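You operate a simulated robot arm through the tools that you are given. There is no shell and no other tool. Be economical: measure what you need, move in short steps, check, and stop when the job is done.

You are at the controls of a simulated robot arm. One attempt, no reset.

JOB
Move the divider to the slot with the red mark and sort the valet tray.
Fine: the yellow soap in the end bay by the red mark, the purple soap by the yellow mark, the wooden cube between the marks; leave other cubes and the purple divider alone.

Only the result counts: the job must be done as asked and must still hold three seconds after the hand-in. Knocking over, shifting, dropping, spilling or breaking anything else fails it.

ROBOT AND FRAMES
A 6-joint arm with a two-finger parallel gripper, fixed in place. Base frame: the origin is at the foot of the arm, x ahead of it, y to its left, z up; the work surface is at about z = 0.8. Readings come in m, degrees, newtons and seconds.
With the tool pointing down near the work surface it reaches from about 0.26 to 0.68 m from the base axis. Its first joint turns from -66.0 to 66.0 degrees. Payload 2.9 kg.
The TCP is the grasp point between the finger pads, 0.03 m short of the fingertips. In the tool frame z runs along the fingers and y along their closing line. Largest opening 0.11 m; finger width 0.02, thickness 0.01; the body of the gripper, 0.048 by 0.112 m, starts 0.055 m behind the TCP.
Orientation is that of the tool frame in the base frame, as [roll, pitch, yaw] about the fixed x, y, z axes, in that order (R = Rz(yaw) Ry(pitch) Rx(roll)). With the fingers straight down and closing along the base's y, the tool's x points along the base's -x, its y along +y and its z along -z.

CONTROLS
- The arm moves only by the tool servo_tool. Its argument "plan" is a list of rows, each an object of numbers (a shift or turn left out is 0, a gripper value left out holds the last): "x", "y", "z": the shift along the tool's x, y, z in units of 50 mm (1.0 is 50 mm); "wx", "wy", "wz": the turn, a rotation vector about the tool's x, y, z in units of 6 degrees (1.0 is 6 degrees); "hand": the opening, from 0 (shut) to 1 (fully open). In form: [{"x": .., "y": .., "z": .., "wx": .., "wy": .., "wz": .., "hand": ..}, ...]. A call has 1 to 20 rows; each row shifts and turns the commanded pose from where the row before left it, along the tool's axes as they then stand. A call with a number of a shift or a turn outside -1 to 1 is refused whole. Rows are played at 5 a second. More than 0.05 m and 8.6 degrees between two rows, or a gripper value outside its range, and nothing of the call is played. Where a pose cannot be reached the arm comes as near as it can. A force on the tool above 40 N (or 10 N above the force at the start of the call, whichever is more), or a blocked arm, ends the call early, and 0.2 s more pass. The fingers move at their own pace (about 0.108 m/s each) and stop on an object; they squeeze with about 24 N. The grip force told is the motor's: it shows also when the fingers shut on nothing. Time passes only in rows, and 0.2 s behind the last, so rows that do not move let the fingers close. The reply holds the time, the measured pose of the TCP, the force on the tool along the base axes, the opening and the grip force, in the units named above and with some noise, with the torque about the TCP (base axes, N m) and any sound that the robot's microphone picked up.
- Cameras (640 x 400 px; columns grow to the right, rows downward): "scene" is fixed at [0.072, 0.4242, 1.3797]; the picture's right is [-0.76, -0.65, 0.00], its down [-0.42, 0.50, -0.76] and it looks along [0.49, -0.58, -0.65] (base axes); focal length 317 px, centre (320, 200). "wrist" rides on the gripper at [0.072, 0.017, -0.103] in the tool frame; the picture's right is [-0.23, 0.97, 0.00], its down [-0.76, -0.18, -0.62] and it looks along [-0.61, -0.14, 0.78] (tool axes); focal length 222 px, centre (320, 200). There is no depth. A picture from a camera that has moved, and an enlarged one, comes with that camera's place and axes in the base frame and with its lens. The place of the scene camera against the robot may be out by one fixed shift of up to 0.018 m in any direction.
- grab_frame(camera): a new picture of that camera. The clock stands still meanwhile.
- zoom(camera, box): a new picture of the part [left, top, right, bottom] of that camera's present view, enlarged. The clock stands still meanwhile.
- job_done(): hands the job in; it is judged then, once.

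Work in short steps. Places have to be worked out from the pictures, the camera data and where the tool is seen: move nearer, look again, correct. Check each grasp and each placing, and mend what went wrong. You have 120 turns and 76 pictures in all, those below and enlarged ones among them. Open the gripper and draw the arm clear of the work before you hand the job in, unless the task says otherwise; then end with one line.

The tools are called after ">>>" by a JSON object that holds its "api" and its "payload". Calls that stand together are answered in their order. servo_tool: Moves the arm, as the interface text tells. Its arguments: {"type":"object","properties":{"plan":{"type":"array","items":{"type":"object","properties":{"x":{"type":"number"},"y":{"type":"number"},"z":{"type":"number"},"wx":{"type":"number"},"wy":{"type":"number"},"wz":{"type":"number"},"hand":{"type":"number"}}}}},"required":["plan"]} The other tools are called the same way: grab_frame (camera) takes a picture; zoom (camera, box) takes an enlarged picture of a part of a camera's view; job_done () hands the job in.

At the start:

```text
time: 0.0
tcp_pos: [0.3776, 0.0302, 1.0863]
orientation: [-180.0, -0.1, 179.9]
contact_force: [0.5, -0.5, -0.2]
torque: [0.04, 0.03, 0.03]
finger_gap: 0.1101
grip_force: 0.1
```

scene: 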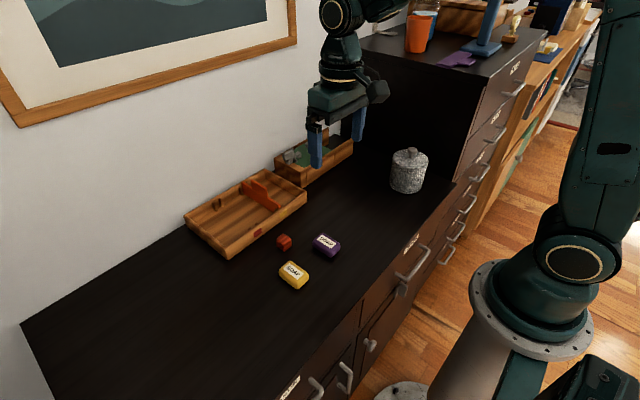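
wrist: 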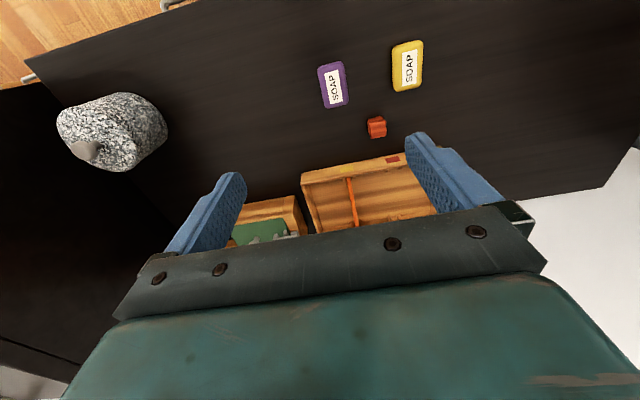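

I start by looking closely at the tray and the items.

>>> {"api": "zoom", "payload": {"camera": "scene", "box": [170, 120, 370, 300]}}

>>> {"api": "zoom", "payload": {"camera": "wrist", "box": [200, 30, 480, 250]}}

```text
2.22 times, centred on (270, 210) of scene
camera zoom: at [0.072, 0.4242, 1.3797], right [-0.76, -0.65, 0.0], down [-0.42, 0.5, -0.76], along [0.49, -0.58, -0.65], focal length 704 px, centre (431, 178)
```

zoom: 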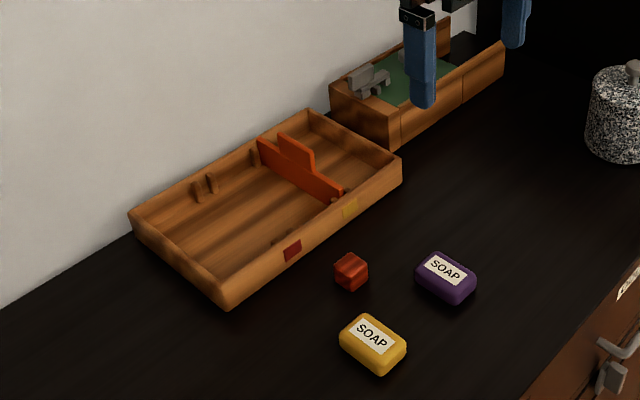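

```text
1.82 times, centred on (340, 140) of wrist
camera zoom: at [0.3071, 0.0467, 1.1891], right [0.23, 0.97, 0.0], down [0.76, -0.18, 0.62], along [0.61, -0.14, -0.78], focal length 404 px, centre (284, 309)
```

zoom: 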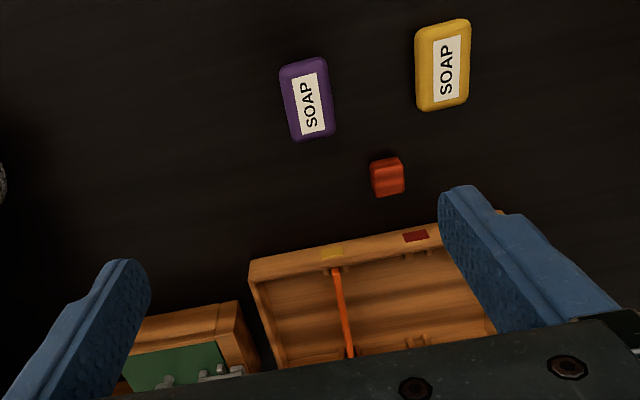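

The items lie near x≈0.39–0.47 and the tray is at x≈0.53–0.7. I tilt the tool forward, slide it toward +y and look at the tray with the wrist camera.

>>> {"api": "servo_tool", "payload": {"plan": [{"y": 0.6, "wy": -1, "hand": 1}, {"y": 0.6, "wy": -1}, {"wy": -1}, {"wy": -1}, {"wy": -1}, {}]}}

>>> {"api": "grab_frame", "payload": {"camera": "wrist"}}

>>> {"api": "grab_frame", "payload": {"camera": "scene"}}

```text
time: 1.4
tcp_pos: [0.3781, 0.0913, 1.0861]
orientation: [180.0, 30.0, -180.0]
contact_force: [0.6, -0.4, 0.0]
torque: [0.01, 0.0, -0.02]
finger_gap: 0.1099
grip_force: 0.1
```

```text
71 pictures are left
camera wrist: at [0.2652, 0.1068, 1.1388], right [0.2, 0.97, 0.11], down [0.35, -0.18, 0.92], along [0.92, -0.14, -0.37], focal length 222 px, centre (320, 200)
```

wrist: 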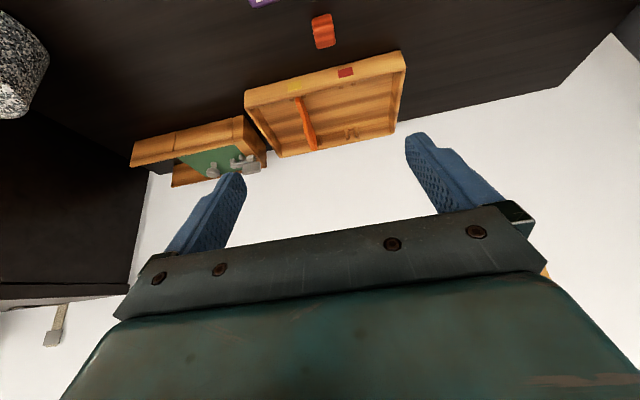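

```text
70 pictures are left
```

scene: 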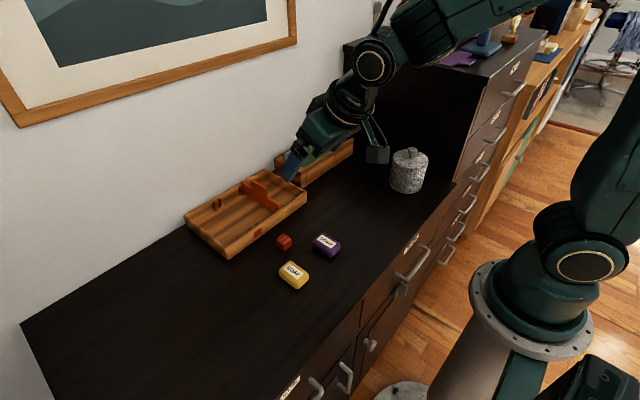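

The tilted view shows the whole tray; I reduce the tilt by half for a better view and enlarge.

>>> {"api": "servo_tool", "payload": {"plan": [{"wy": 1}, {"wy": 1}, {"wy": 0.5}, {}]}}

>>> {"api": "zoom", "payload": {"camera": "wrist", "box": [210, 70, 430, 220]}}

>>> {"api": "zoom", "payload": {"camera": "scene", "box": [175, 160, 315, 265]}}

```text
time: 2.4
tcp_pos: [0.3773, 0.09, 1.0864]
orientation: [-180.0, 15.1, 179.9]
contact_force: [-0.3, 0.4, -0.5]
torque: [0.01, 0.03, 0.04]
finger_gap: 0.1103
grip_force: 0.1
```

```text
2.67 times, centred on (320, 145) of wrist
camera zoom: at [0.283, 0.1067, 1.1669], right [0.22, 0.97, 0.06], down [0.57, -0.18, 0.8], along [0.79, -0.14, -0.6], focal length 592 px, centre (320, 347)
```

zoom: 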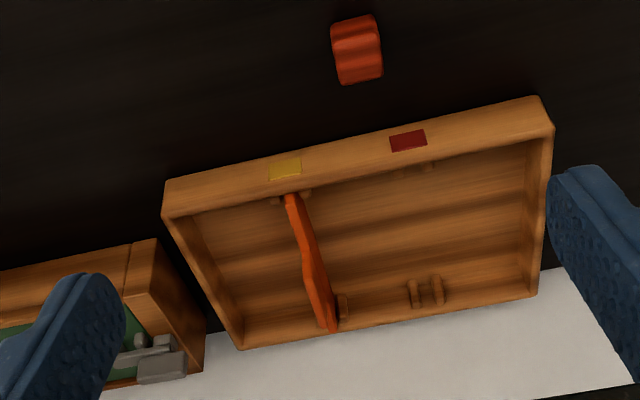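

```text
3.81 times, centred on (245, 212) of scene
camera zoom: at [0.072, 0.4242, 1.3797], right [-0.76, -0.65, 0.0], down [-0.42, 0.5, -0.76], along [0.49, -0.58, -0.65], focal length 1206 px, centre (606, 152)
```

zoom: 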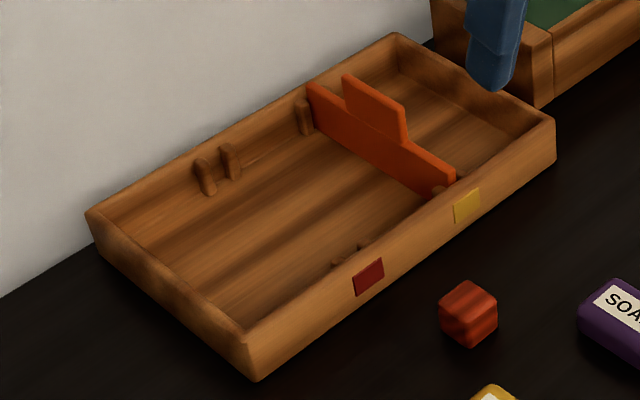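

Tray estimate: x 0.535–0.70, y −0.04–0.225, rim z≈0.836; yellow slot y≈0.047, red slot y≈0.134. I straighten the tool and go above the divider's tab (x≈0.617, y≈0.047).

>>> {"api": "servo_tool", "payload": {"plan": [{"wy": 1}, {"wy": 1}, {"wy": 0.5}, {"x": -1}, {"x": -1}, {"x": -1, "y": -0.86}, {"x": -0.9}, {"x": -0.9}, {"z": 1}, {"z": 1}, {}]}}

>>> {"api": "grab_frame", "payload": {"camera": "wrist"}}

>>> {"api": "zoom", "payload": {"camera": "scene", "box": [175, 140, 335, 260]}}

```text
refused: row 6 steps farther than a row can; nothing moved
```

```text
67 pictures are left
camera wrist: at [0.283, 0.1067, 1.1669], right [0.22, 0.97, 0.06], down [0.57, -0.18, 0.8], along [0.79, -0.14, -0.6], focal length 222 px, centre (320, 200)
```

wrist: 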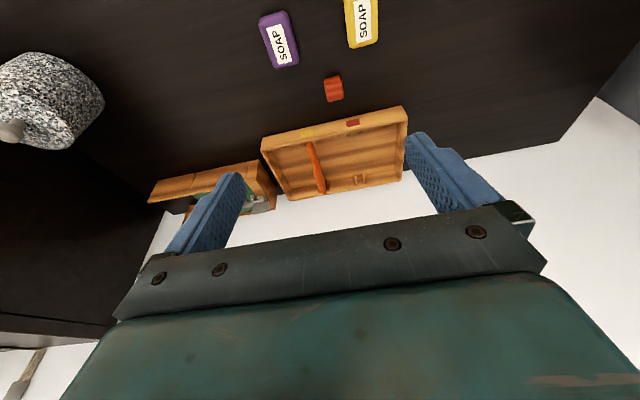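

```text
3.33 times, centred on (255, 200) of scene
camera zoom: at [0.072, 0.4242, 1.3797], right [-0.76, -0.65, 0.0], down [-0.42, 0.5, -0.76], along [0.49, -0.58, -0.65], focal length 1056 px, centre (537, 200)
```

zoom: 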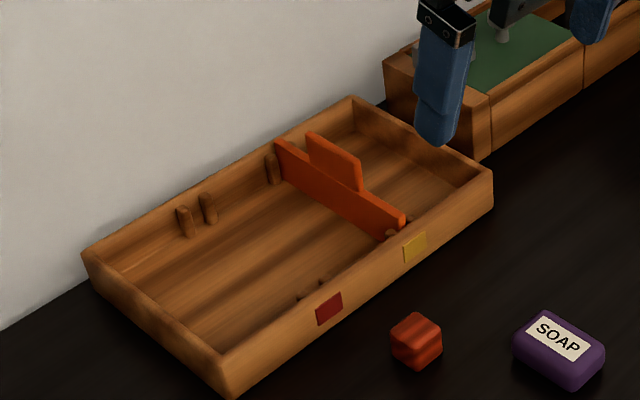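

The combined step was refused (over 50 mm); I split it up.

>>> {"api": "servo_tool", "payload": {"plan": [{"wy": 1}, {"wy": 1}, {"wy": 0.5}, {"y": -0.86}, {"x": -1}, {"x": -1}, {"x": -1}, {"x": -0.9}, {"x": -0.9}, {"z": 1}, {"z": 1}, {}, {}]}}

>>> {"api": "grab_frame", "payload": {"camera": "wrist"}}

>>> {"api": "zoom", "payload": {"camera": "scene", "box": [175, 120, 335, 260]}}

```text
time: 5.2
tcp_pos: [0.6179, 0.0454, 0.9861]
orientation: [-180.0, -0.1, 180.0]
contact_force: [0.7, -0.2, -1.0]
torque: [-0.02, 0.0, 0.01]
finger_gap: 0.1098
grip_force: 0.1
```

```text
65 pictures are left
camera wrist: at [0.5474, 0.0629, 1.0892], right [0.23, 0.97, 0.0], down [0.76, -0.18, 0.62], along [0.61, -0.14, -0.78], focal length 222 px, centre (320, 200)
```

wrist: 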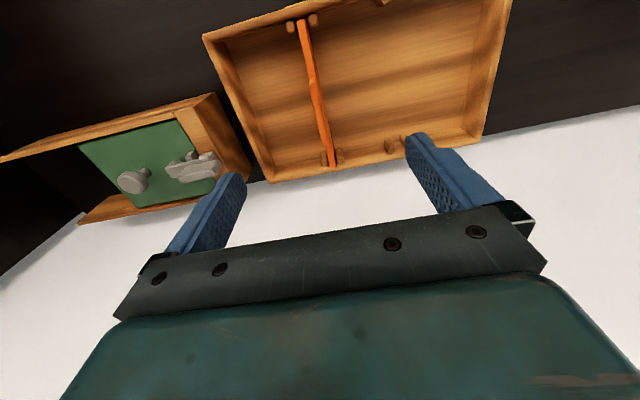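

```text
2.86 times, centred on (255, 190) of scene
camera zoom: at [0.072, 0.4242, 1.3797], right [-0.76, -0.65, 0.0], down [-0.42, 0.5, -0.76], along [0.49, -0.58, -0.65], focal length 905 px, centre (506, 229)
```

zoom: 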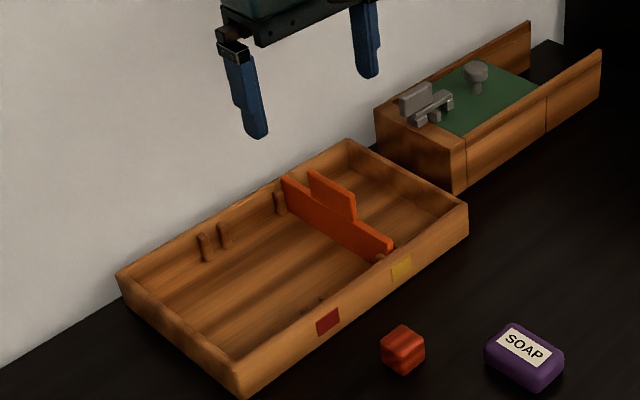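

I enlarge the divider in the wrist view to fix its centre and the slot ribs.

>>> {"api": "zoom", "payload": {"camera": "wrist", "box": [260, 0, 420, 180]}}

```text
2.22 times, centred on (340, 90) of wrist
camera zoom: at [0.5474, 0.0629, 1.0892], right [0.23, 0.97, 0.0], down [0.76, -0.18, 0.62], along [0.61, -0.14, -0.78], focal length 494 px, centre (276, 444)
```

zoom: 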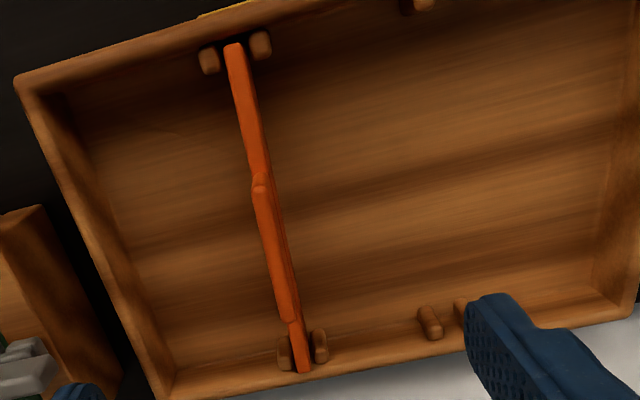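

Tab spans x≈0.589–0.654 at y≈0.046, and the slot-to-slot shift is ≈0.087. I descend over the tab and check before closing.

>>> {"api": "servo_tool", "payload": {"plan": [{"x": -0.06, "z": 0.8}, {"z": 0.8}, {"z": 0.6}, {"z": 0.48}, {"hand": 0.35}, {}]}}

>>> {"api": "zoom", "payload": {"camera": "scene", "box": [175, 120, 335, 260]}}

>>> {"api": "grab_frame", "payload": {"camera": "wrist"}}

```text
time: 6.6
tcp_pos: [0.6219, 0.047, 0.8517]
orientation: [180.0, 0.0, -180.0]
contact_force: [-0.3, 0.3, -0.3]
torque: [-0.04, -0.03, -0.03]
finger_gap: 0.0386
grip_force: 0.1
```

```text
2.86 times, centred on (255, 190) of scene
camera zoom: at [0.072, 0.4242, 1.3797], right [-0.76, -0.65, 0.0], down [-0.42, 0.5, -0.76], along [0.49, -0.58, -0.65], focal length 905 px, centre (506, 229)
```

zoom: 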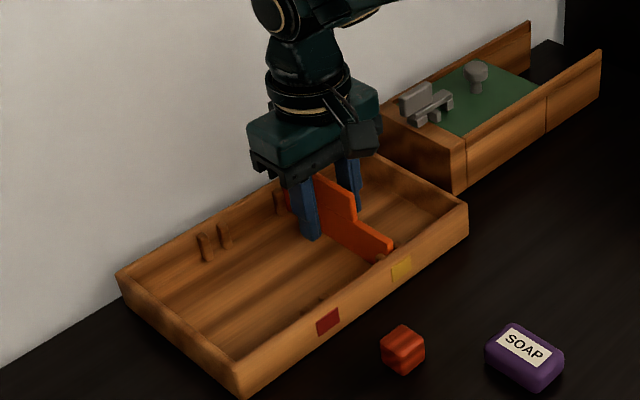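

```text
61 pictures are left
camera wrist: at [0.5504, 0.0637, 0.9554], right [0.23, 0.97, 0.0], down [0.76, -0.18, 0.62], along [0.61, -0.14, -0.78], focal length 222 px, centre (320, 200)
```

wrist: 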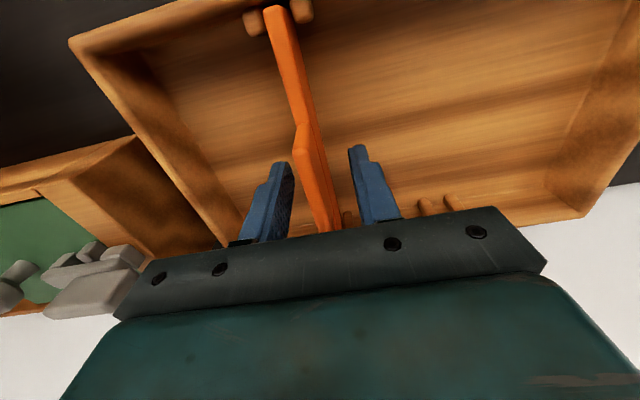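

The divider sits between the fingers, nicely centred. I close the hand.

>>> {"api": "servo_tool", "payload": {"plan": [{"hand": 0}, {}, {}, {}]}}

```text
time: 7.6
tcp_pos: [0.6201, 0.047, 0.8524]
orientation: [-180.0, 0.0, 180.0]
contact_force: [-0.5, -0.3, 0.1]
torque: [0.01, 0.03, 0.0]
finger_gap: 0.0071
grip_force: 24.2
```

Gripped (7 mm gap, 24 N). I lift slowly by 65 mm.

>>> {"api": "servo_tool", "payload": {"plan": [{"z": -0.2}, {"z": -0.3}, {"z": -0.4}, {"z": -0.4}, {}]}}

>>> {"api": "zoom", "payload": {"camera": "scene", "box": [175, 120, 335, 260]}}

>>> {"api": "grab_frame", "payload": {"camera": "wrist"}}

```text
time: 8.8
tcp_pos: [0.6208, 0.0466, 0.9175]
orientation: [180.0, 0.0, -179.9]
contact_force: [0.0, -0.1, 0.2]
torque: [-0.04, 0.0, 0.01]
finger_gap: 0.0071
grip_force: 23.6
```

```text
2.86 times, centred on (255, 190) of scene
camera zoom: at [0.072, 0.4242, 1.3797], right [-0.76, -0.65, 0.0], down [-0.42, 0.5, -0.76], along [0.49, -0.58, -0.65], focal length 905 px, centre (506, 229)
```

zoom: 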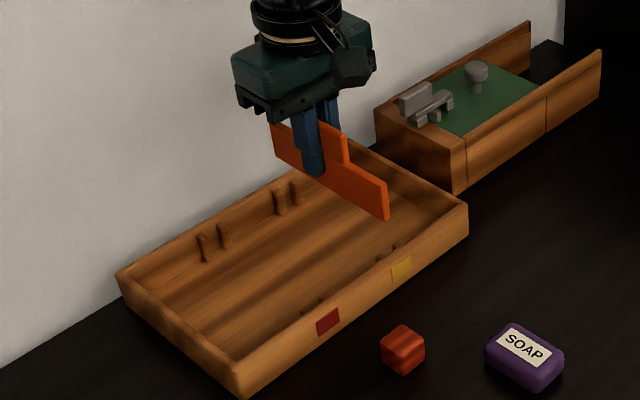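

```text
59 pictures are left
camera wrist: at [0.55, 0.064, 1.0204], right [0.23, 0.97, 0.0], down [0.76, -0.18, 0.62], along [0.61, -0.14, -0.78], focal length 222 px, centre (320, 200)
```

wrist: 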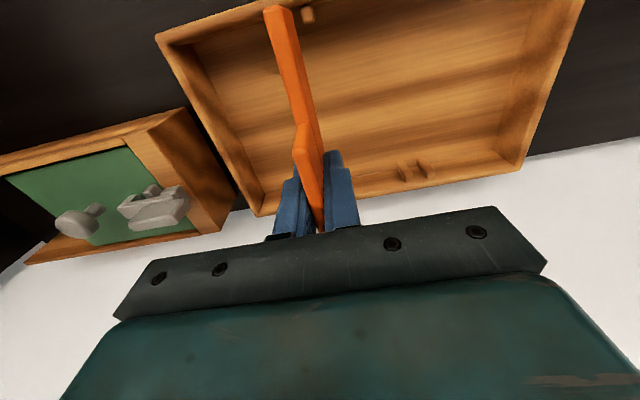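

Divider lifted cleanly; slot spacing comes out at ≈0.088. I move +0.088 in y and look before lowering.

>>> {"api": "servo_tool", "payload": {"plan": [{"y": 0.9}, {"y": 0.86}, {}]}}

>>> {"api": "zoom", "payload": {"camera": "scene", "box": [175, 120, 335, 260]}}

>>> {"api": "zoom", "payload": {"camera": "wrist", "box": [220, 0, 400, 120]}}

```text
time: 9.6
tcp_pos: [0.6205, 0.1351, 0.9168]
orientation: [180.0, 0.0, -180.0]
contact_force: [0.2, 0.5, -1.1]
torque: [-0.03, 0.04, 0.02]
finger_gap: 0.0067
grip_force: 24.1
```

```text
2.86 times, centred on (255, 190) of scene
camera zoom: at [0.0719, 0.4243, 1.3797], right [-0.76, -0.65, 0.0], down [-0.42, 0.5, -0.76], along [0.49, -0.58, -0.65], focal length 905 px, centre (506, 229)
```

zoom: 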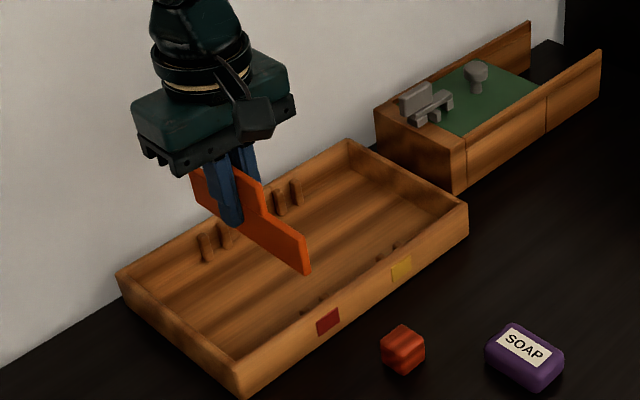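

```text
3.33 times, centred on (310, 60) of wrist
camera zoom: at [0.5498, 0.1524, 1.0197], right [0.23, 0.97, 0.0], down [0.76, -0.18, 0.62], along [0.61, -0.14, -0.78], focal length 740 px, centre (353, 667)
```

zoom: 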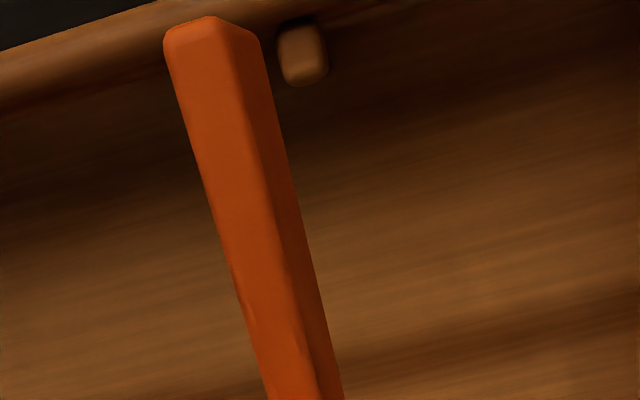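

For a like-for-like comparison with the frame at the yellow slot, I take a full wrist frame.

>>> {"api": "grab_frame", "payload": {"camera": "wrist"}}

```text
56 pictures are left
camera wrist: at [0.5498, 0.1524, 1.0197], right [0.23, 0.97, 0.0], down [0.76, -0.18, 0.62], along [0.61, -0.14, -0.78], focal length 222 px, centre (320, 200)
```

wrist: 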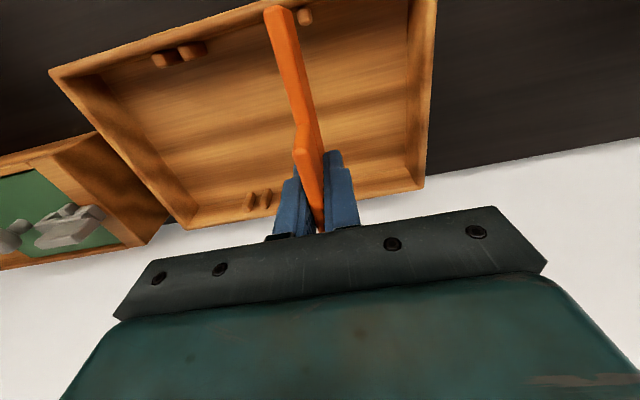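

Compared with the yellow slot the rib sits ~3 px left, so I overshot by ~2 mm. I correct and lower in gentle steps, partly at first.

>>> {"api": "servo_tool", "payload": {"plan": [{"y": -0.038}, {"z": 0.3}, {"z": 0.3}, {"z": 0.15}, {}]}}

>>> {"api": "zoom", "payload": {"camera": "wrist", "box": [220, 0, 400, 120]}}

>>> {"api": "zoom", "payload": {"camera": "scene", "box": [175, 150, 305, 250]}}

```text
time: 10.8
tcp_pos: [0.62, 0.1324, 0.88]
orientation: [180.0, 0.0, 180.0]
contact_force: [0.1, 0.5, -0.1]
torque: [0.0, -0.01, 0.0]
finger_gap: 0.0071
grip_force: 24.1
```

```text
3.33 times, centred on (310, 60) of wrist
camera zoom: at [0.5502, 0.1496, 0.9824], right [0.23, 0.97, 0.0], down [0.76, -0.18, 0.62], along [0.61, -0.14, -0.78], focal length 740 px, centre (353, 667)
```

zoom: 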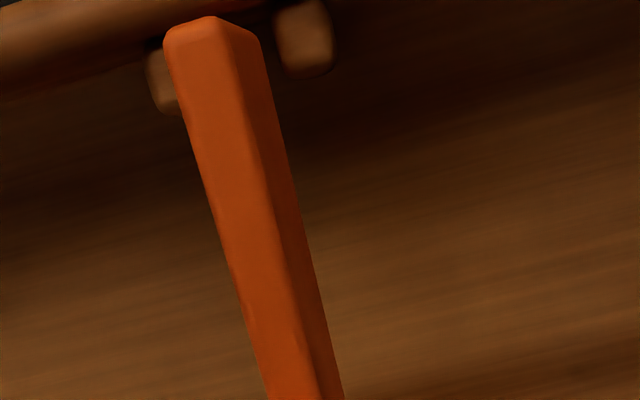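

```text
4.00 times, centred on (240, 200) of scene
camera zoom: at [0.072, 0.4242, 1.3797], right [-0.76, -0.65, 0.0], down [-0.42, 0.5, -0.76], along [0.49, -0.58, -0.65], focal length 1267 px, centre (640, 200)
```

zoom: 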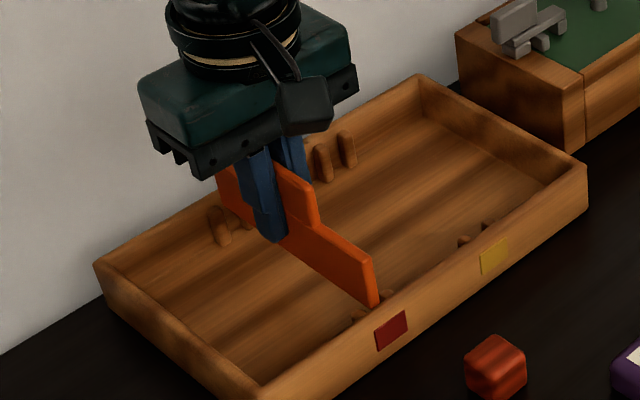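

Ribs straddle the divider and the slot centre computes to y≈0.133, matching the tool. I lower the rest gently.

>>> {"api": "servo_tool", "payload": {"plan": [{"z": 0.15}, {"z": 0.15}, {"z": 0.12}, {"z": 0.1}, {}]}}

>>> {"api": "zoom", "payload": {"camera": "wrist", "box": [220, 0, 400, 120]}}

>>> {"api": "zoom", "payload": {"camera": "scene", "box": [175, 150, 305, 250]}}

```text
time: 12.0
tcp_pos: [0.6204, 0.1343, 0.853]
orientation: [-180.0, 0.0, 179.9]
contact_force: [0.5, 0.1, -1.1]
torque: [-0.01, 0.01, 0.02]
finger_gap: 0.007
grip_force: 24.7
```

```text
3.33 times, centred on (310, 60) of wrist
camera zoom: at [0.5502, 0.15, 0.9564], right [0.23, 0.97, 0.0], down [0.76, -0.18, 0.62], along [0.61, -0.14, -0.78], focal length 740 px, centre (353, 667)
```

zoom: 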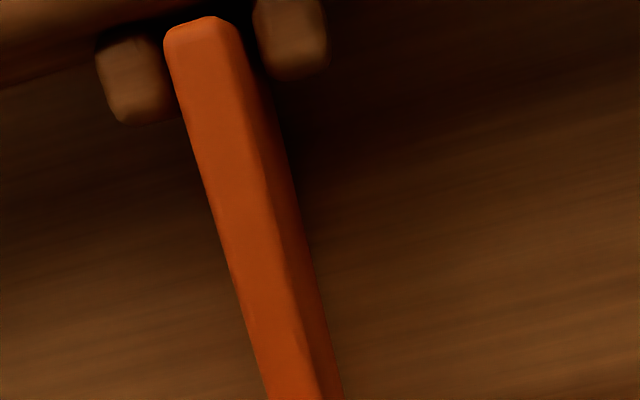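

```text
4.00 times, centred on (240, 200) of scene
camera zoom: at [0.072, 0.4242, 1.3797], right [-0.76, -0.65, 0.0], down [-0.42, 0.5, -0.76], along [0.49, -0.58, -0.65], focal length 1267 px, centre (640, 200)
```

zoom: 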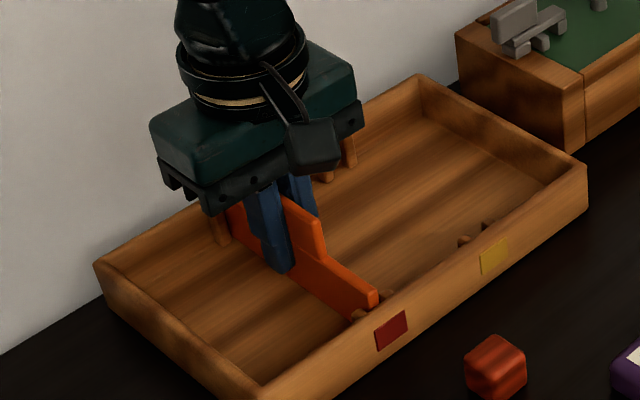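

Seated between both rib pairs. I open, rise, and move back over the soaps for a close look.

>>> {"api": "servo_tool", "payload": {"plan": [{"hand": 0.4}, {}, {"z": -0.6}, {"z": -0.8}, {"z": -0.8}, {"z": -0.8}, {"x": 0.9, "hand": 1}, {"x": 0.9}, {"x": 0.9}, {"x": 0.9}, {"y": -0.3}, {}]}}

>>> {"api": "grab_frame", "payload": {"camera": "wrist"}}

>>> {"api": "zoom", "payload": {"camera": "scene", "box": [175, 150, 345, 290]}}

```text
time: 14.6
tcp_pos: [0.4403, 0.1185, 1.0031]
orientation: [-180.0, 0.1, -179.9]
contact_force: [-0.5, 0.3, -0.2]
torque: [-0.01, 0.04, 0.0]
finger_gap: 0.1099
grip_force: 0.1
```

```text
51 pictures are left
camera wrist: at [0.3697, 0.1351, 1.1064], right [0.23, 0.97, 0.0], down [0.76, -0.18, 0.62], along [0.61, -0.14, -0.78], focal length 222 px, centre (320, 200)
```

wrist: 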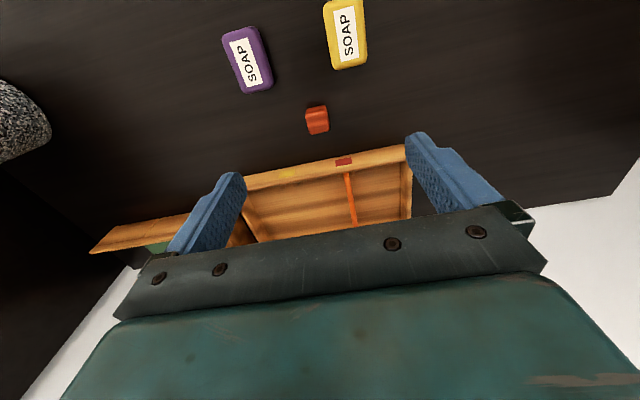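

```text
2.86 times, centred on (260, 220) of scene
camera zoom: at [0.0719, 0.4242, 1.3797], right [-0.76, -0.65, 0.0], down [-0.42, 0.5, -0.76], along [0.49, -0.58, -0.65], focal length 905 px, centre (491, 143)
```

zoom: 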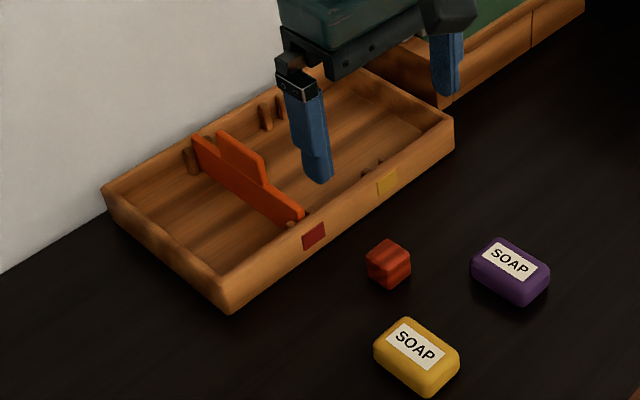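

Divider stands in the red slot. I enlarge the soaps and cube to get their centres and angles.

>>> {"api": "zoom", "payload": {"camera": "wrist", "box": [210, 0, 390, 140]}}

```text
2.86 times, centred on (300, 70) of wrist
camera zoom: at [0.3697, 0.1351, 1.1064], right [0.23, 0.97, 0.0], down [0.76, -0.18, 0.62], along [0.61, -0.14, -0.78], focal length 635 px, centre (377, 571)
```

zoom: 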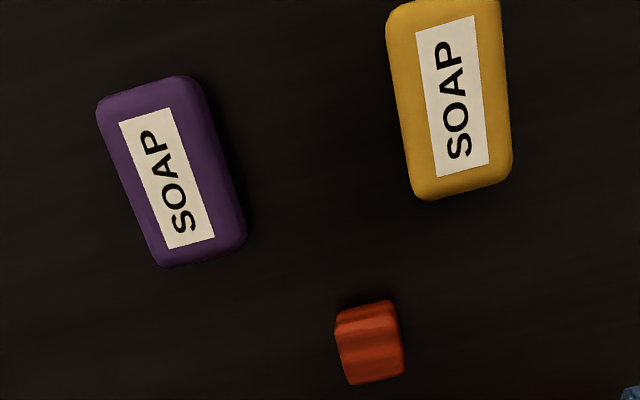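

Both soaps are aligned with x: yellow at ≈(0.388, 0.160), purple at ≈(0.387, 0.051); cube at ≈(0.464, 0.110). I go above the yellow soap first.

>>> {"api": "servo_tool", "payload": {"plan": [{"x": 0.52}, {"x": 0.53}, {"y": 0.83}, {"z": 0.8}, {"z": 0.8}, {"z": 0.3}, {}]}}

>>> {"api": "grab_frame", "payload": {"camera": "wrist"}}

```text
time: 16.2
tcp_pos: [0.3884, 0.1593, 0.9092]
orientation: [180.0, 0.0, 180.0]
contact_force: [-0.6, -0.4, -0.6]
torque: [0.0, 0.0, -0.02]
finger_gap: 0.1101
grip_force: 0.1
```

```text
48 pictures are left
camera wrist: at [0.3181, 0.1766, 1.0116], right [0.23, 0.97, 0.0], down [0.76, -0.18, 0.62], along [0.61, -0.14, -0.78], focal length 222 px, centre (320, 200)
```

wrist: 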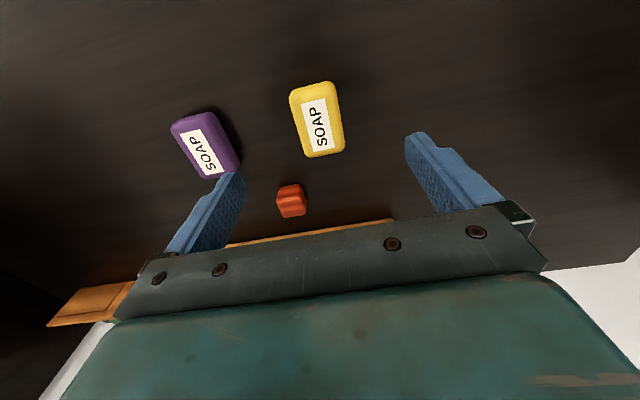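

Projection gives the soap at (0.386, 0.161), in line with the tool. I descend to z≈0.836 and close.

>>> {"api": "servo_tool", "payload": {"plan": [{"x": 0.03, "y": 0.03, "z": 0.6}, {"z": 0.5}, {"z": 0.36}, {"hand": 0}, {}, {}, {}, {}]}}

>>> {"api": "grab_frame", "payload": {"camera": "wrist"}}

```text
time: 18.0
tcp_pos: [0.3873, 0.1609, 0.836]
orientation: [-179.9, 0.0, 180.0]
contact_force: [-0.8, -0.6, 0.4]
torque: [0.01, -0.01, 0.02]
finger_gap: 0.0392
grip_force: 23.7
```

```text
47 pictures are left
camera wrist: at [0.3162, 0.1779, 0.9386], right [0.23, 0.97, 0.0], down [0.76, -0.18, 0.62], along [0.61, -0.14, -0.78], focal length 222 px, centre (320, 200)
```

wrist: 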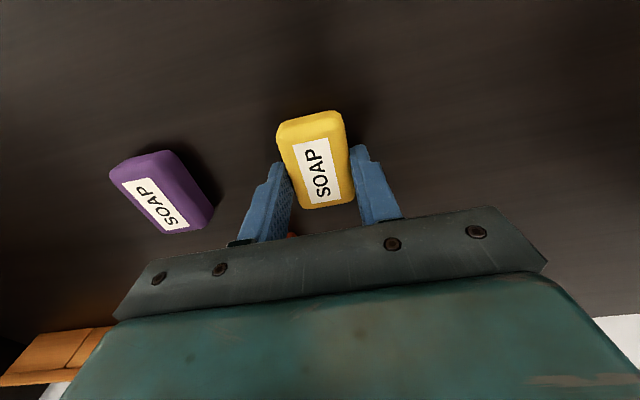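

Gripped (39 mm). I lift, check, and carry it above the red-end bay (target y≈0.180).

>>> {"api": "servo_tool", "payload": {"plan": [{"z": -0.4}, {"z": -0.7}, {"z": -0.7}, {"y": 0.38}, {"x": -0.9}, {"x": -0.9}, {"x": -0.9}, {"x": -1}, {"x": -1}, {}]}}

>>> {"api": "grab_frame", "payload": {"camera": "wrist"}}

>>> {"api": "zoom", "payload": {"camera": "scene", "box": [175, 130, 345, 270]}}

```text
time: 20.2
tcp_pos: [0.6235, 0.1795, 0.925]
orientation: [180.0, -0.1, -180.0]
contact_force: [-0.4, -0.4, 0.5]
torque: [-0.01, -0.03, -0.01]
finger_gap: 0.0
grip_force: 23.5
```

```text
46 pictures are left
camera wrist: at [0.5518, 0.1958, 1.0283], right [0.23, 0.97, 0.0], down [0.76, -0.18, 0.62], along [0.61, -0.14, -0.78], focal length 222 px, centre (320, 200)
```

wrist: 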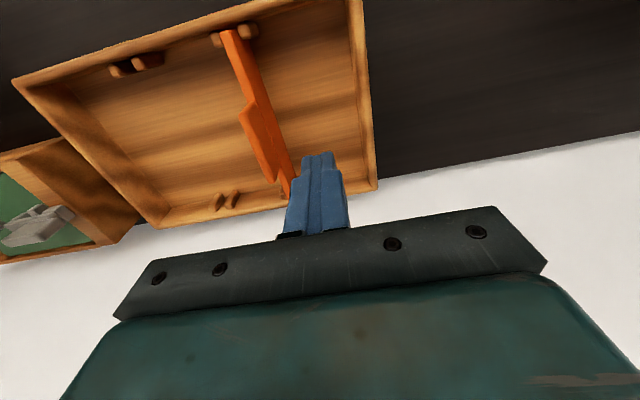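

```text
2.86 times, centred on (260, 200) of scene
camera zoom: at [0.072, 0.4242, 1.3797], right [-0.76, -0.65, 0.0], down [-0.42, 0.5, -0.76], along [0.49, -0.58, -0.65], focal length 905 px, centre (491, 200)
```

zoom: 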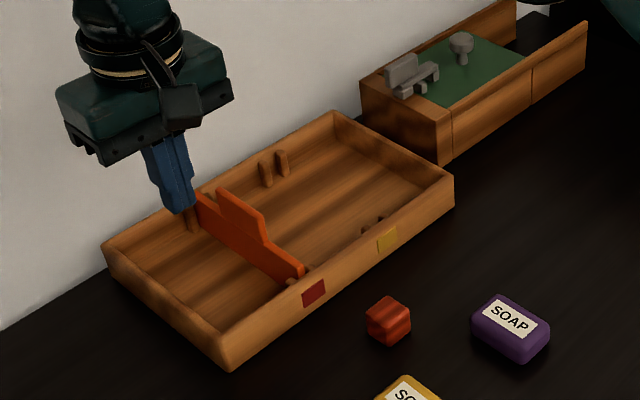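

The soap slipped out of the grip (gap 0). I go back up over it and see where it lies.

>>> {"api": "servo_tool", "payload": {"plan": [{"z": -0.5, "hand": 1}, {"x": 0.9}, {"x": 0.9}, {"x": 0.9}, {"x": 0.9}, {"x": 0.9}, {"y": -0.4}, {}]}}

>>> {"api": "grab_frame", "payload": {"camera": "wrist"}}

>>> {"api": "zoom", "payload": {"camera": "scene", "box": [215, 190, 375, 310]}}

```text
time: 22.0
tcp_pos: [0.3952, 0.1598, 0.951]
orientation: [179.9, -0.1, -180.0]
contact_force: [-0.5, 0.0, 0.1]
torque: [0.0, -0.02, 0.0]
finger_gap: 0.1103
grip_force: 0.1
```

```text
44 pictures are left
camera wrist: at [0.3247, 0.1766, 1.0534], right [0.23, 0.97, 0.0], down [0.76, -0.18, 0.62], along [0.61, -0.14, -0.78], focal length 222 px, centre (320, 200)
```

wrist: 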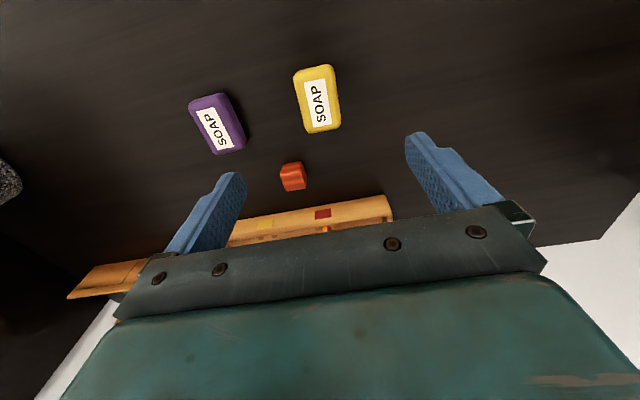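

```text
3.33 times, centred on (295, 250) of scene
camera zoom: at [0.0719, 0.4242, 1.3797], right [-0.76, -0.65, 0.0], down [-0.42, 0.5, -0.76], along [0.49, -0.58, -0.65], focal length 1056 px, centre (403, 33)
```

zoom: 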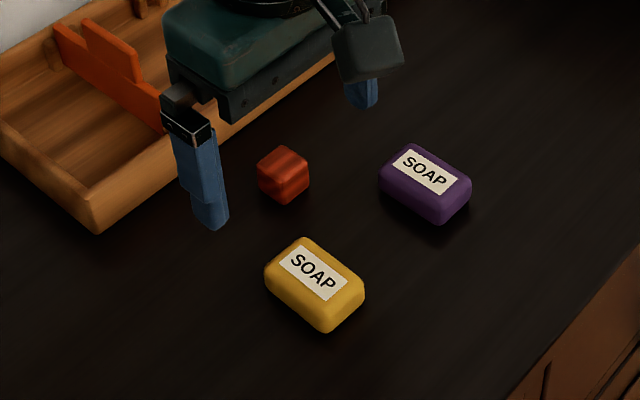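

The soap slid out in the lift but stayed put at ≈(0.382, 0.161), upright. I regrasp more centred and lower, then lift very slowly.

>>> {"api": "servo_tool", "payload": {"plan": [{"x": 0.27, "y": 0.03, "z": 0.8}, {"z": 0.8}, {"z": 0.5}, {"z": 0.2}, {"z": 0.08}, {}]}}

>>> {"api": "zoom", "payload": {"camera": "wrist", "box": [220, 80, 440, 230]}}

>>> {"api": "zoom", "payload": {"camera": "scene", "box": [235, 220, 355, 310]}}

```text
time: 23.4
tcp_pos: [0.3822, 0.1615, 0.8318]
orientation: [180.0, 0.0, -179.9]
contact_force: [0.9, -0.5, 0.3]
torque: [-0.02, 0.01, -0.02]
finger_gap: 0.1104
grip_force: 0.1
```

```text
2.67 times, centred on (330, 155) of wrist
camera zoom: at [0.3124, 0.1784, 0.9344], right [0.23, 0.97, 0.0], down [0.76, -0.18, 0.62], along [0.61, -0.14, -0.78], focal length 592 px, centre (293, 320)
```

zoom: 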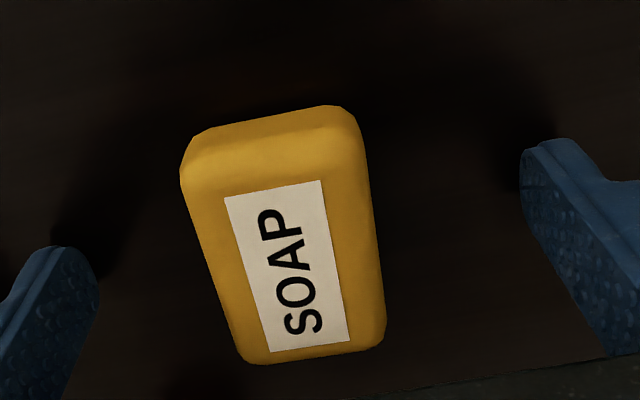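

```text
4.44 times, centred on (295, 265) of scene
camera zoom: at [0.072, 0.4242, 1.3797], right [-0.76, -0.65, 0.0], down [-0.42, 0.5, -0.76], along [0.49, -0.58, -0.65], focal length 1408 px, centre (431, -89)
```

zoom: 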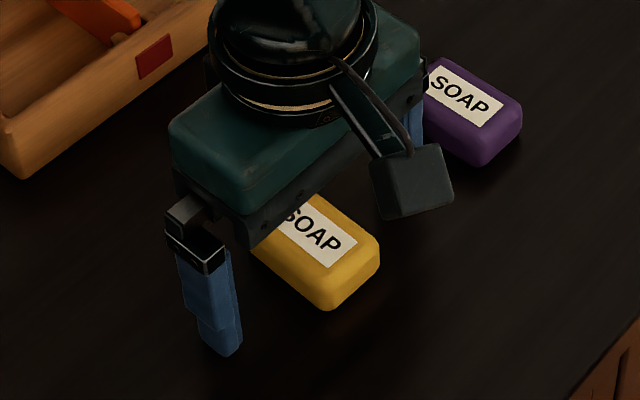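

Label centre projects to (0.383, 0.162) – right under the tool. I close, then lift in small steps.

>>> {"api": "servo_tool", "payload": {"plan": [{"hand": 0}, {}, {}, {}, {}, {"z": -0.05}, {"z": -0.1}, {"z": -0.1}, {"z": -0.15}, {}]}}

>>> {"api": "zoom", "payload": {"camera": "scene", "box": [235, 220, 355, 310]}}

```text
time: 25.6
tcp_pos: [0.3835, 0.1623, 0.8513]
orientation: [-179.9, 0.0, -179.8]
contact_force: [0.7, -0.3, -1.2]
torque: [-0.02, 0.01, 0.03]
finger_gap: 0.0393
grip_force: 23.6
```

```text
4.44 times, centred on (295, 265) of scene
camera zoom: at [0.072, 0.4242, 1.3797], right [-0.76, -0.65, 0.0], down [-0.42, 0.5, -0.76], along [0.49, -0.58, -0.65], focal length 1408 px, centre (431, -89)
```

zoom: 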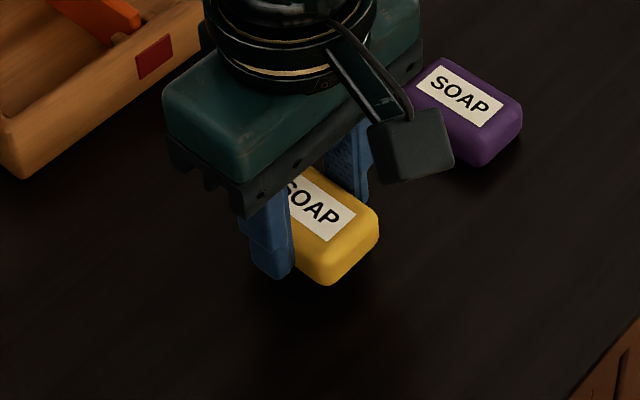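

It lifted with the fingers. I continue slowly to z≈0.905 and check the grip.

>>> {"api": "servo_tool", "payload": {"plan": [{"z": -0.15}, {"z": -0.2}, {"z": -0.25}, {"z": -0.25}, {"z": -0.2}, {}, {}]}}

>>> {"api": "grab_frame", "payload": {"camera": "wrist"}}

```text
time: 27.2
tcp_pos: [0.3832, 0.1617, 0.904]
orientation: [179.9, 0.0, 179.9]
contact_force: [0.0, 0.3, -1.8]
torque: [-0.01, 0.01, -0.04]
finger_gap: 0.0393
grip_force: 23.7
```

```text
39 pictures are left
camera wrist: at [0.3129, 0.1785, 1.0076], right [0.23, 0.97, 0.0], down [0.76, -0.18, 0.62], along [0.61, -0.14, -0.78], focal length 222 px, centre (320, 200)
```

wrist: 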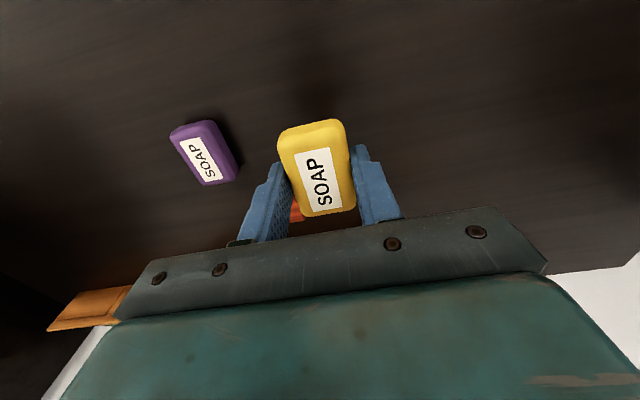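

Firmly held. I carry it gently to (0.617, 0.180).

>>> {"api": "servo_tool", "payload": {"plan": [{"x": -0.15, "y": 0.1}, {"x": -0.3, "y": 0.13}, {"x": -0.4, "y": 0.13}, {"x": -0.4}, {"x": -0.4}, {"x": -0.4}, {"x": -0.4}, {"x": -0.4}, {"x": -0.4}, {"x": -0.4}, {"x": -0.4}, {"x": -0.4}, {"x": -0.23}, {}, {}]}}

>>> {"api": "grab_frame", "payload": {"camera": "wrist"}}

>>> {"api": "zoom", "payload": {"camera": "scene", "box": [175, 150, 305, 250]}}

```text
time: 30.4
tcp_pos: [0.6176, 0.1793, 0.9047]
orientation: [180.0, 0.0, -180.0]
contact_force: [1.1, 0.1, -0.6]
torque: [-0.02, 0.0, -0.02]
finger_gap: 0.0392
grip_force: 23.9
```

```text
38 pictures are left
camera wrist: at [0.547, 0.1961, 1.007], right [0.23, 0.97, 0.0], down [0.76, -0.18, 0.62], along [0.61, -0.14, -0.78], focal length 222 px, centre (320, 200)
```

wrist: 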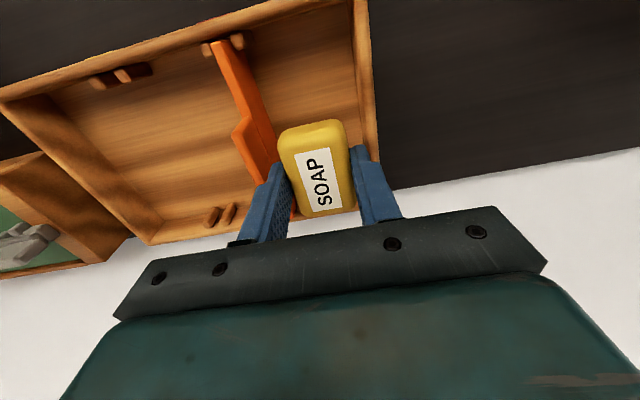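

```text
4.00 times, centred on (240, 200) of scene
camera zoom: at [0.072, 0.4242, 1.3797], right [-0.76, -0.65, 0.0], down [-0.42, 0.5, -0.76], along [0.49, -0.58, -0.65], focal length 1267 px, centre (640, 200)
```

zoom: 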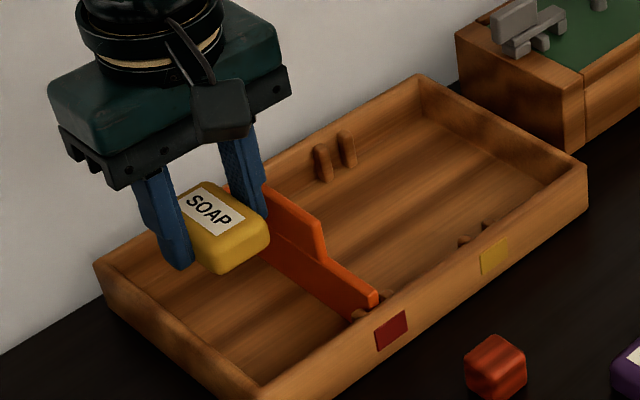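

Bay between divider face (0.138) and end wall (≈0.215): centre 0.177. I correct 2.5 mm and lower gently.

>>> {"api": "servo_tool", "payload": {"plan": [{"y": -0.05}, {"z": 0.3}, {"z": 0.3}, {"z": 0.25}, {"z": 0.2}, {"z": 0.15}, {}]}}

>>> {"api": "zoom", "payload": {"camera": "scene", "box": [175, 150, 305, 250]}}

>>> {"api": "zoom", "payload": {"camera": "wrist", "box": [190, 0, 450, 230]}}

```text
time: 32.0
tcp_pos: [0.6175, 0.1779, 0.845]
orientation: [179.8, 0.0, -179.9]
contact_force: [-0.3, 0.5, -0.8]
torque: [-0.01, -0.01, -0.01]
finger_gap: 0.0392
grip_force: 23.7
```

```text
4.00 times, centred on (240, 200) of scene
camera zoom: at [0.072, 0.4242, 1.3797], right [-0.76, -0.65, 0.0], down [-0.42, 0.5, -0.76], along [0.49, -0.58, -0.65], focal length 1267 px, centre (640, 200)
```

zoom: 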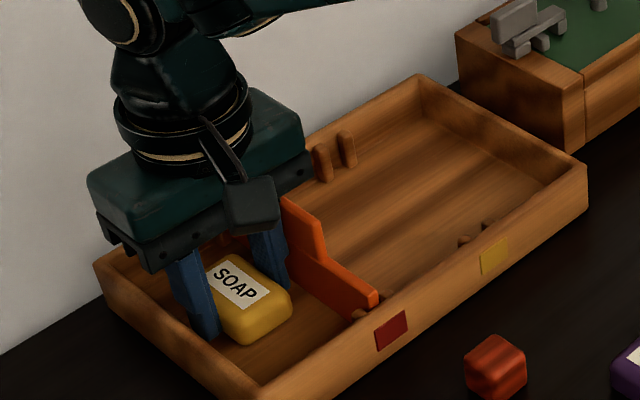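

```text
1.74 times, centred on (320, 115) of wrist
camera zoom: at [0.5463, 0.1936, 0.9468], right [0.23, 0.97, 0.0], down [0.76, -0.18, 0.62], along [0.61, -0.14, -0.78], focal length 386 px, centre (320, 348)
```

zoom: 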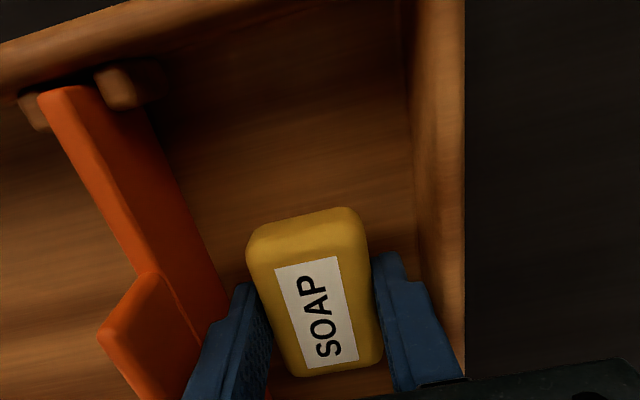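

Clear on both sides. I lower in ~1 mm steps to feel the floor.

>>> {"api": "servo_tool", "payload": {"plan": [{"z": 0.03}, {"z": 0.03}, {"z": 0.03}, {}]}}

```text
time: 33.0
tcp_pos: [0.6168, 0.1764, 0.8402]
orientation: [-180.0, 0.1, 180.0]
contact_force: [0.1, -0.3, -0.4]
torque: [-0.04, 0.03, 0.0]
finger_gap: 0.0391
grip_force: 23.8
```

>>> {"api": "servo_tool", "payload": {"plan": [{"z": 0.03}, {"z": 0.02}, {}]}}

```text
time: 33.8
tcp_pos: [0.6173, 0.1762, 0.8387]
orientation: [-180.0, 0.1, -180.0]
contact_force: [-1.0, -0.7, 7.4]
torque: [-0.04, 0.31, 0.0]
finger_gap: 0.0392
grip_force: 23.8
```

Upward force of 7 N: the soap is on the floor. I open slightly to 51 mm, rise, and check.

>>> {"api": "servo_tool", "payload": {"plan": [{"z": -0.02, "hand": 0.46}, {}, {}, {"z": -0.3}, {"z": -0.6}, {"z": -0.8}, {"z": -0.8}, {}]}}

>>> {"api": "grab_frame", "payload": {"camera": "wrist"}}

>>> {"api": "zoom", "payload": {"camera": "scene", "box": [175, 150, 345, 290]}}

```text
time: 35.6
tcp_pos: [0.6169, 0.1773, 0.963]
orientation: [-179.9, -0.2, -180.0]
contact_force: [0.7, -0.3, 0.9]
torque: [-0.01, 0.01, 0.01]
finger_gap: 0.0506
grip_force: 0.0
```

```text
34 pictures are left
camera wrist: at [0.5471, 0.1934, 1.0667], right [0.23, 0.97, 0.0], down [0.76, -0.18, 0.62], along [0.61, -0.14, -0.78], focal length 222 px, centre (320, 200)
```

wrist: 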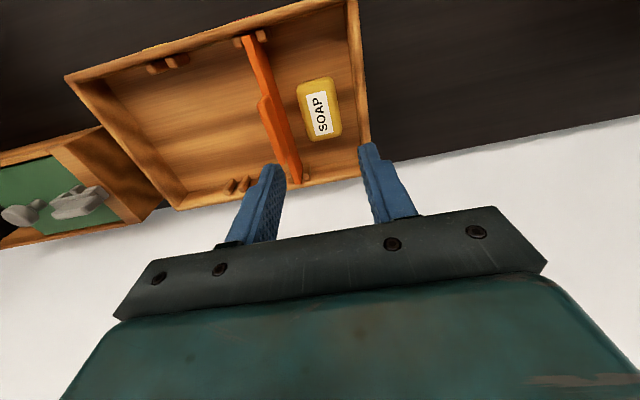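

```text
2.86 times, centred on (260, 220) of scene
camera zoom: at [0.072, 0.4242, 1.3797], right [-0.76, -0.65, 0.0], down [-0.42, 0.5, -0.76], along [0.49, -0.58, -0.65], focal length 905 px, centre (491, 143)
```

zoom: 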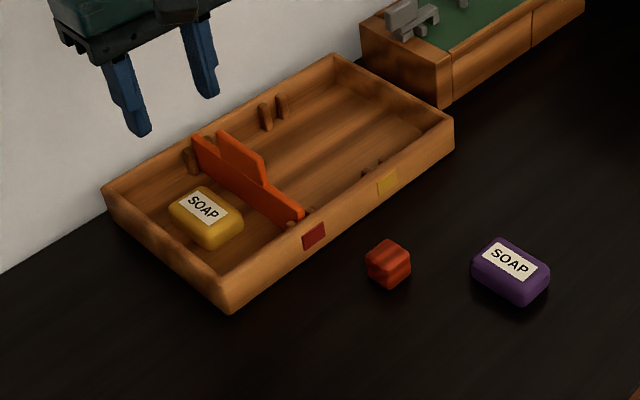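

Yellow soap placed. Now purple, expected at ≈(0.382, 0.053): I fly above and check.

>>> {"api": "servo_tool", "payload": {"plan": [{"x": 0.95, "hand": 1}, {"x": 0.95}, {"x": 0.95}, {"x": 0.95}, {"x": 0.9}, {"y": -0.9}, {"y": -0.9}, {"y": -0.68}, {"z": 0.6}, {"z": 0.5}, {}]}}

>>> {"api": "zoom", "payload": {"camera": "wrist", "box": [210, 40, 450, 220]}}

```text
time: 38.0
tcp_pos: [0.3832, 0.0538, 0.9079]
orientation: [179.9, 0.1, 180.0]
contact_force: [-0.2, 0.1, 0.6]
torque: [-0.01, -0.03, 0.01]
finger_gap: 0.1099
grip_force: 0.1
```

```text
2.22 times, centred on (330, 130) of wrist
camera zoom: at [0.3114, 0.0703, 1.0115], right [0.23, 0.97, 0.0], down [0.76, -0.18, 0.62], along [0.61, -0.14, -0.78], focal length 494 px, centre (298, 356)
```

zoom: 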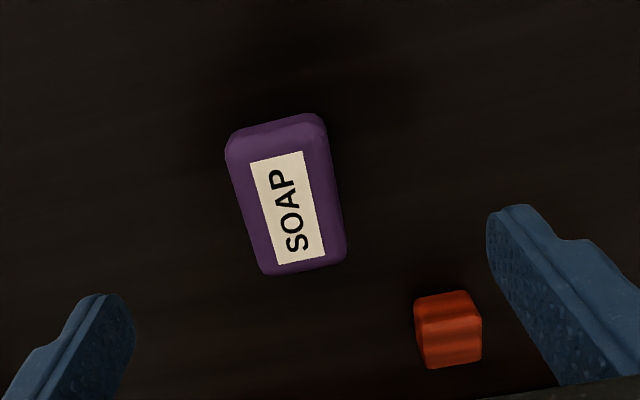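

Purple label centre projects to (0.382, 0.050). I shift 3 mm, descend, grip and lift slowly.

>>> {"api": "servo_tool", "payload": {"plan": [{"x": 0.02, "y": -0.06, "z": 0.6}, {"z": 0.5}, {"z": 0.3}, {"z": 0.12}, {}, {"hand": 0}, {}, {}, {}, {}, {"z": -0.05}, {"z": -0.1}, {"z": -0.1}, {"z": -0.15}, {"z": -0.2}, {}]}}

>>> {"api": "grab_frame", "payload": {"camera": "wrist"}}

```text
time: 41.4
tcp_pos: [0.3808, 0.0498, 0.8632]
orientation: [180.0, 0.0, -180.0]
contact_force: [-0.4, 0.2, 0.3]
torque: [0.05, 0.0, -0.01]
finger_gap: 0.0392
grip_force: 23.8
```

```text
31 pictures are left
camera wrist: at [0.3114, 0.0667, 0.9655], right [0.23, 0.97, 0.0], down [0.76, -0.18, 0.62], along [0.61, -0.14, -0.78], focal length 222 px, centre (320, 200)
```

wrist: 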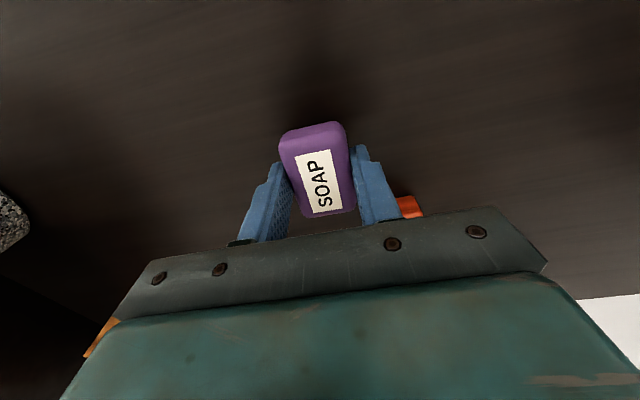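

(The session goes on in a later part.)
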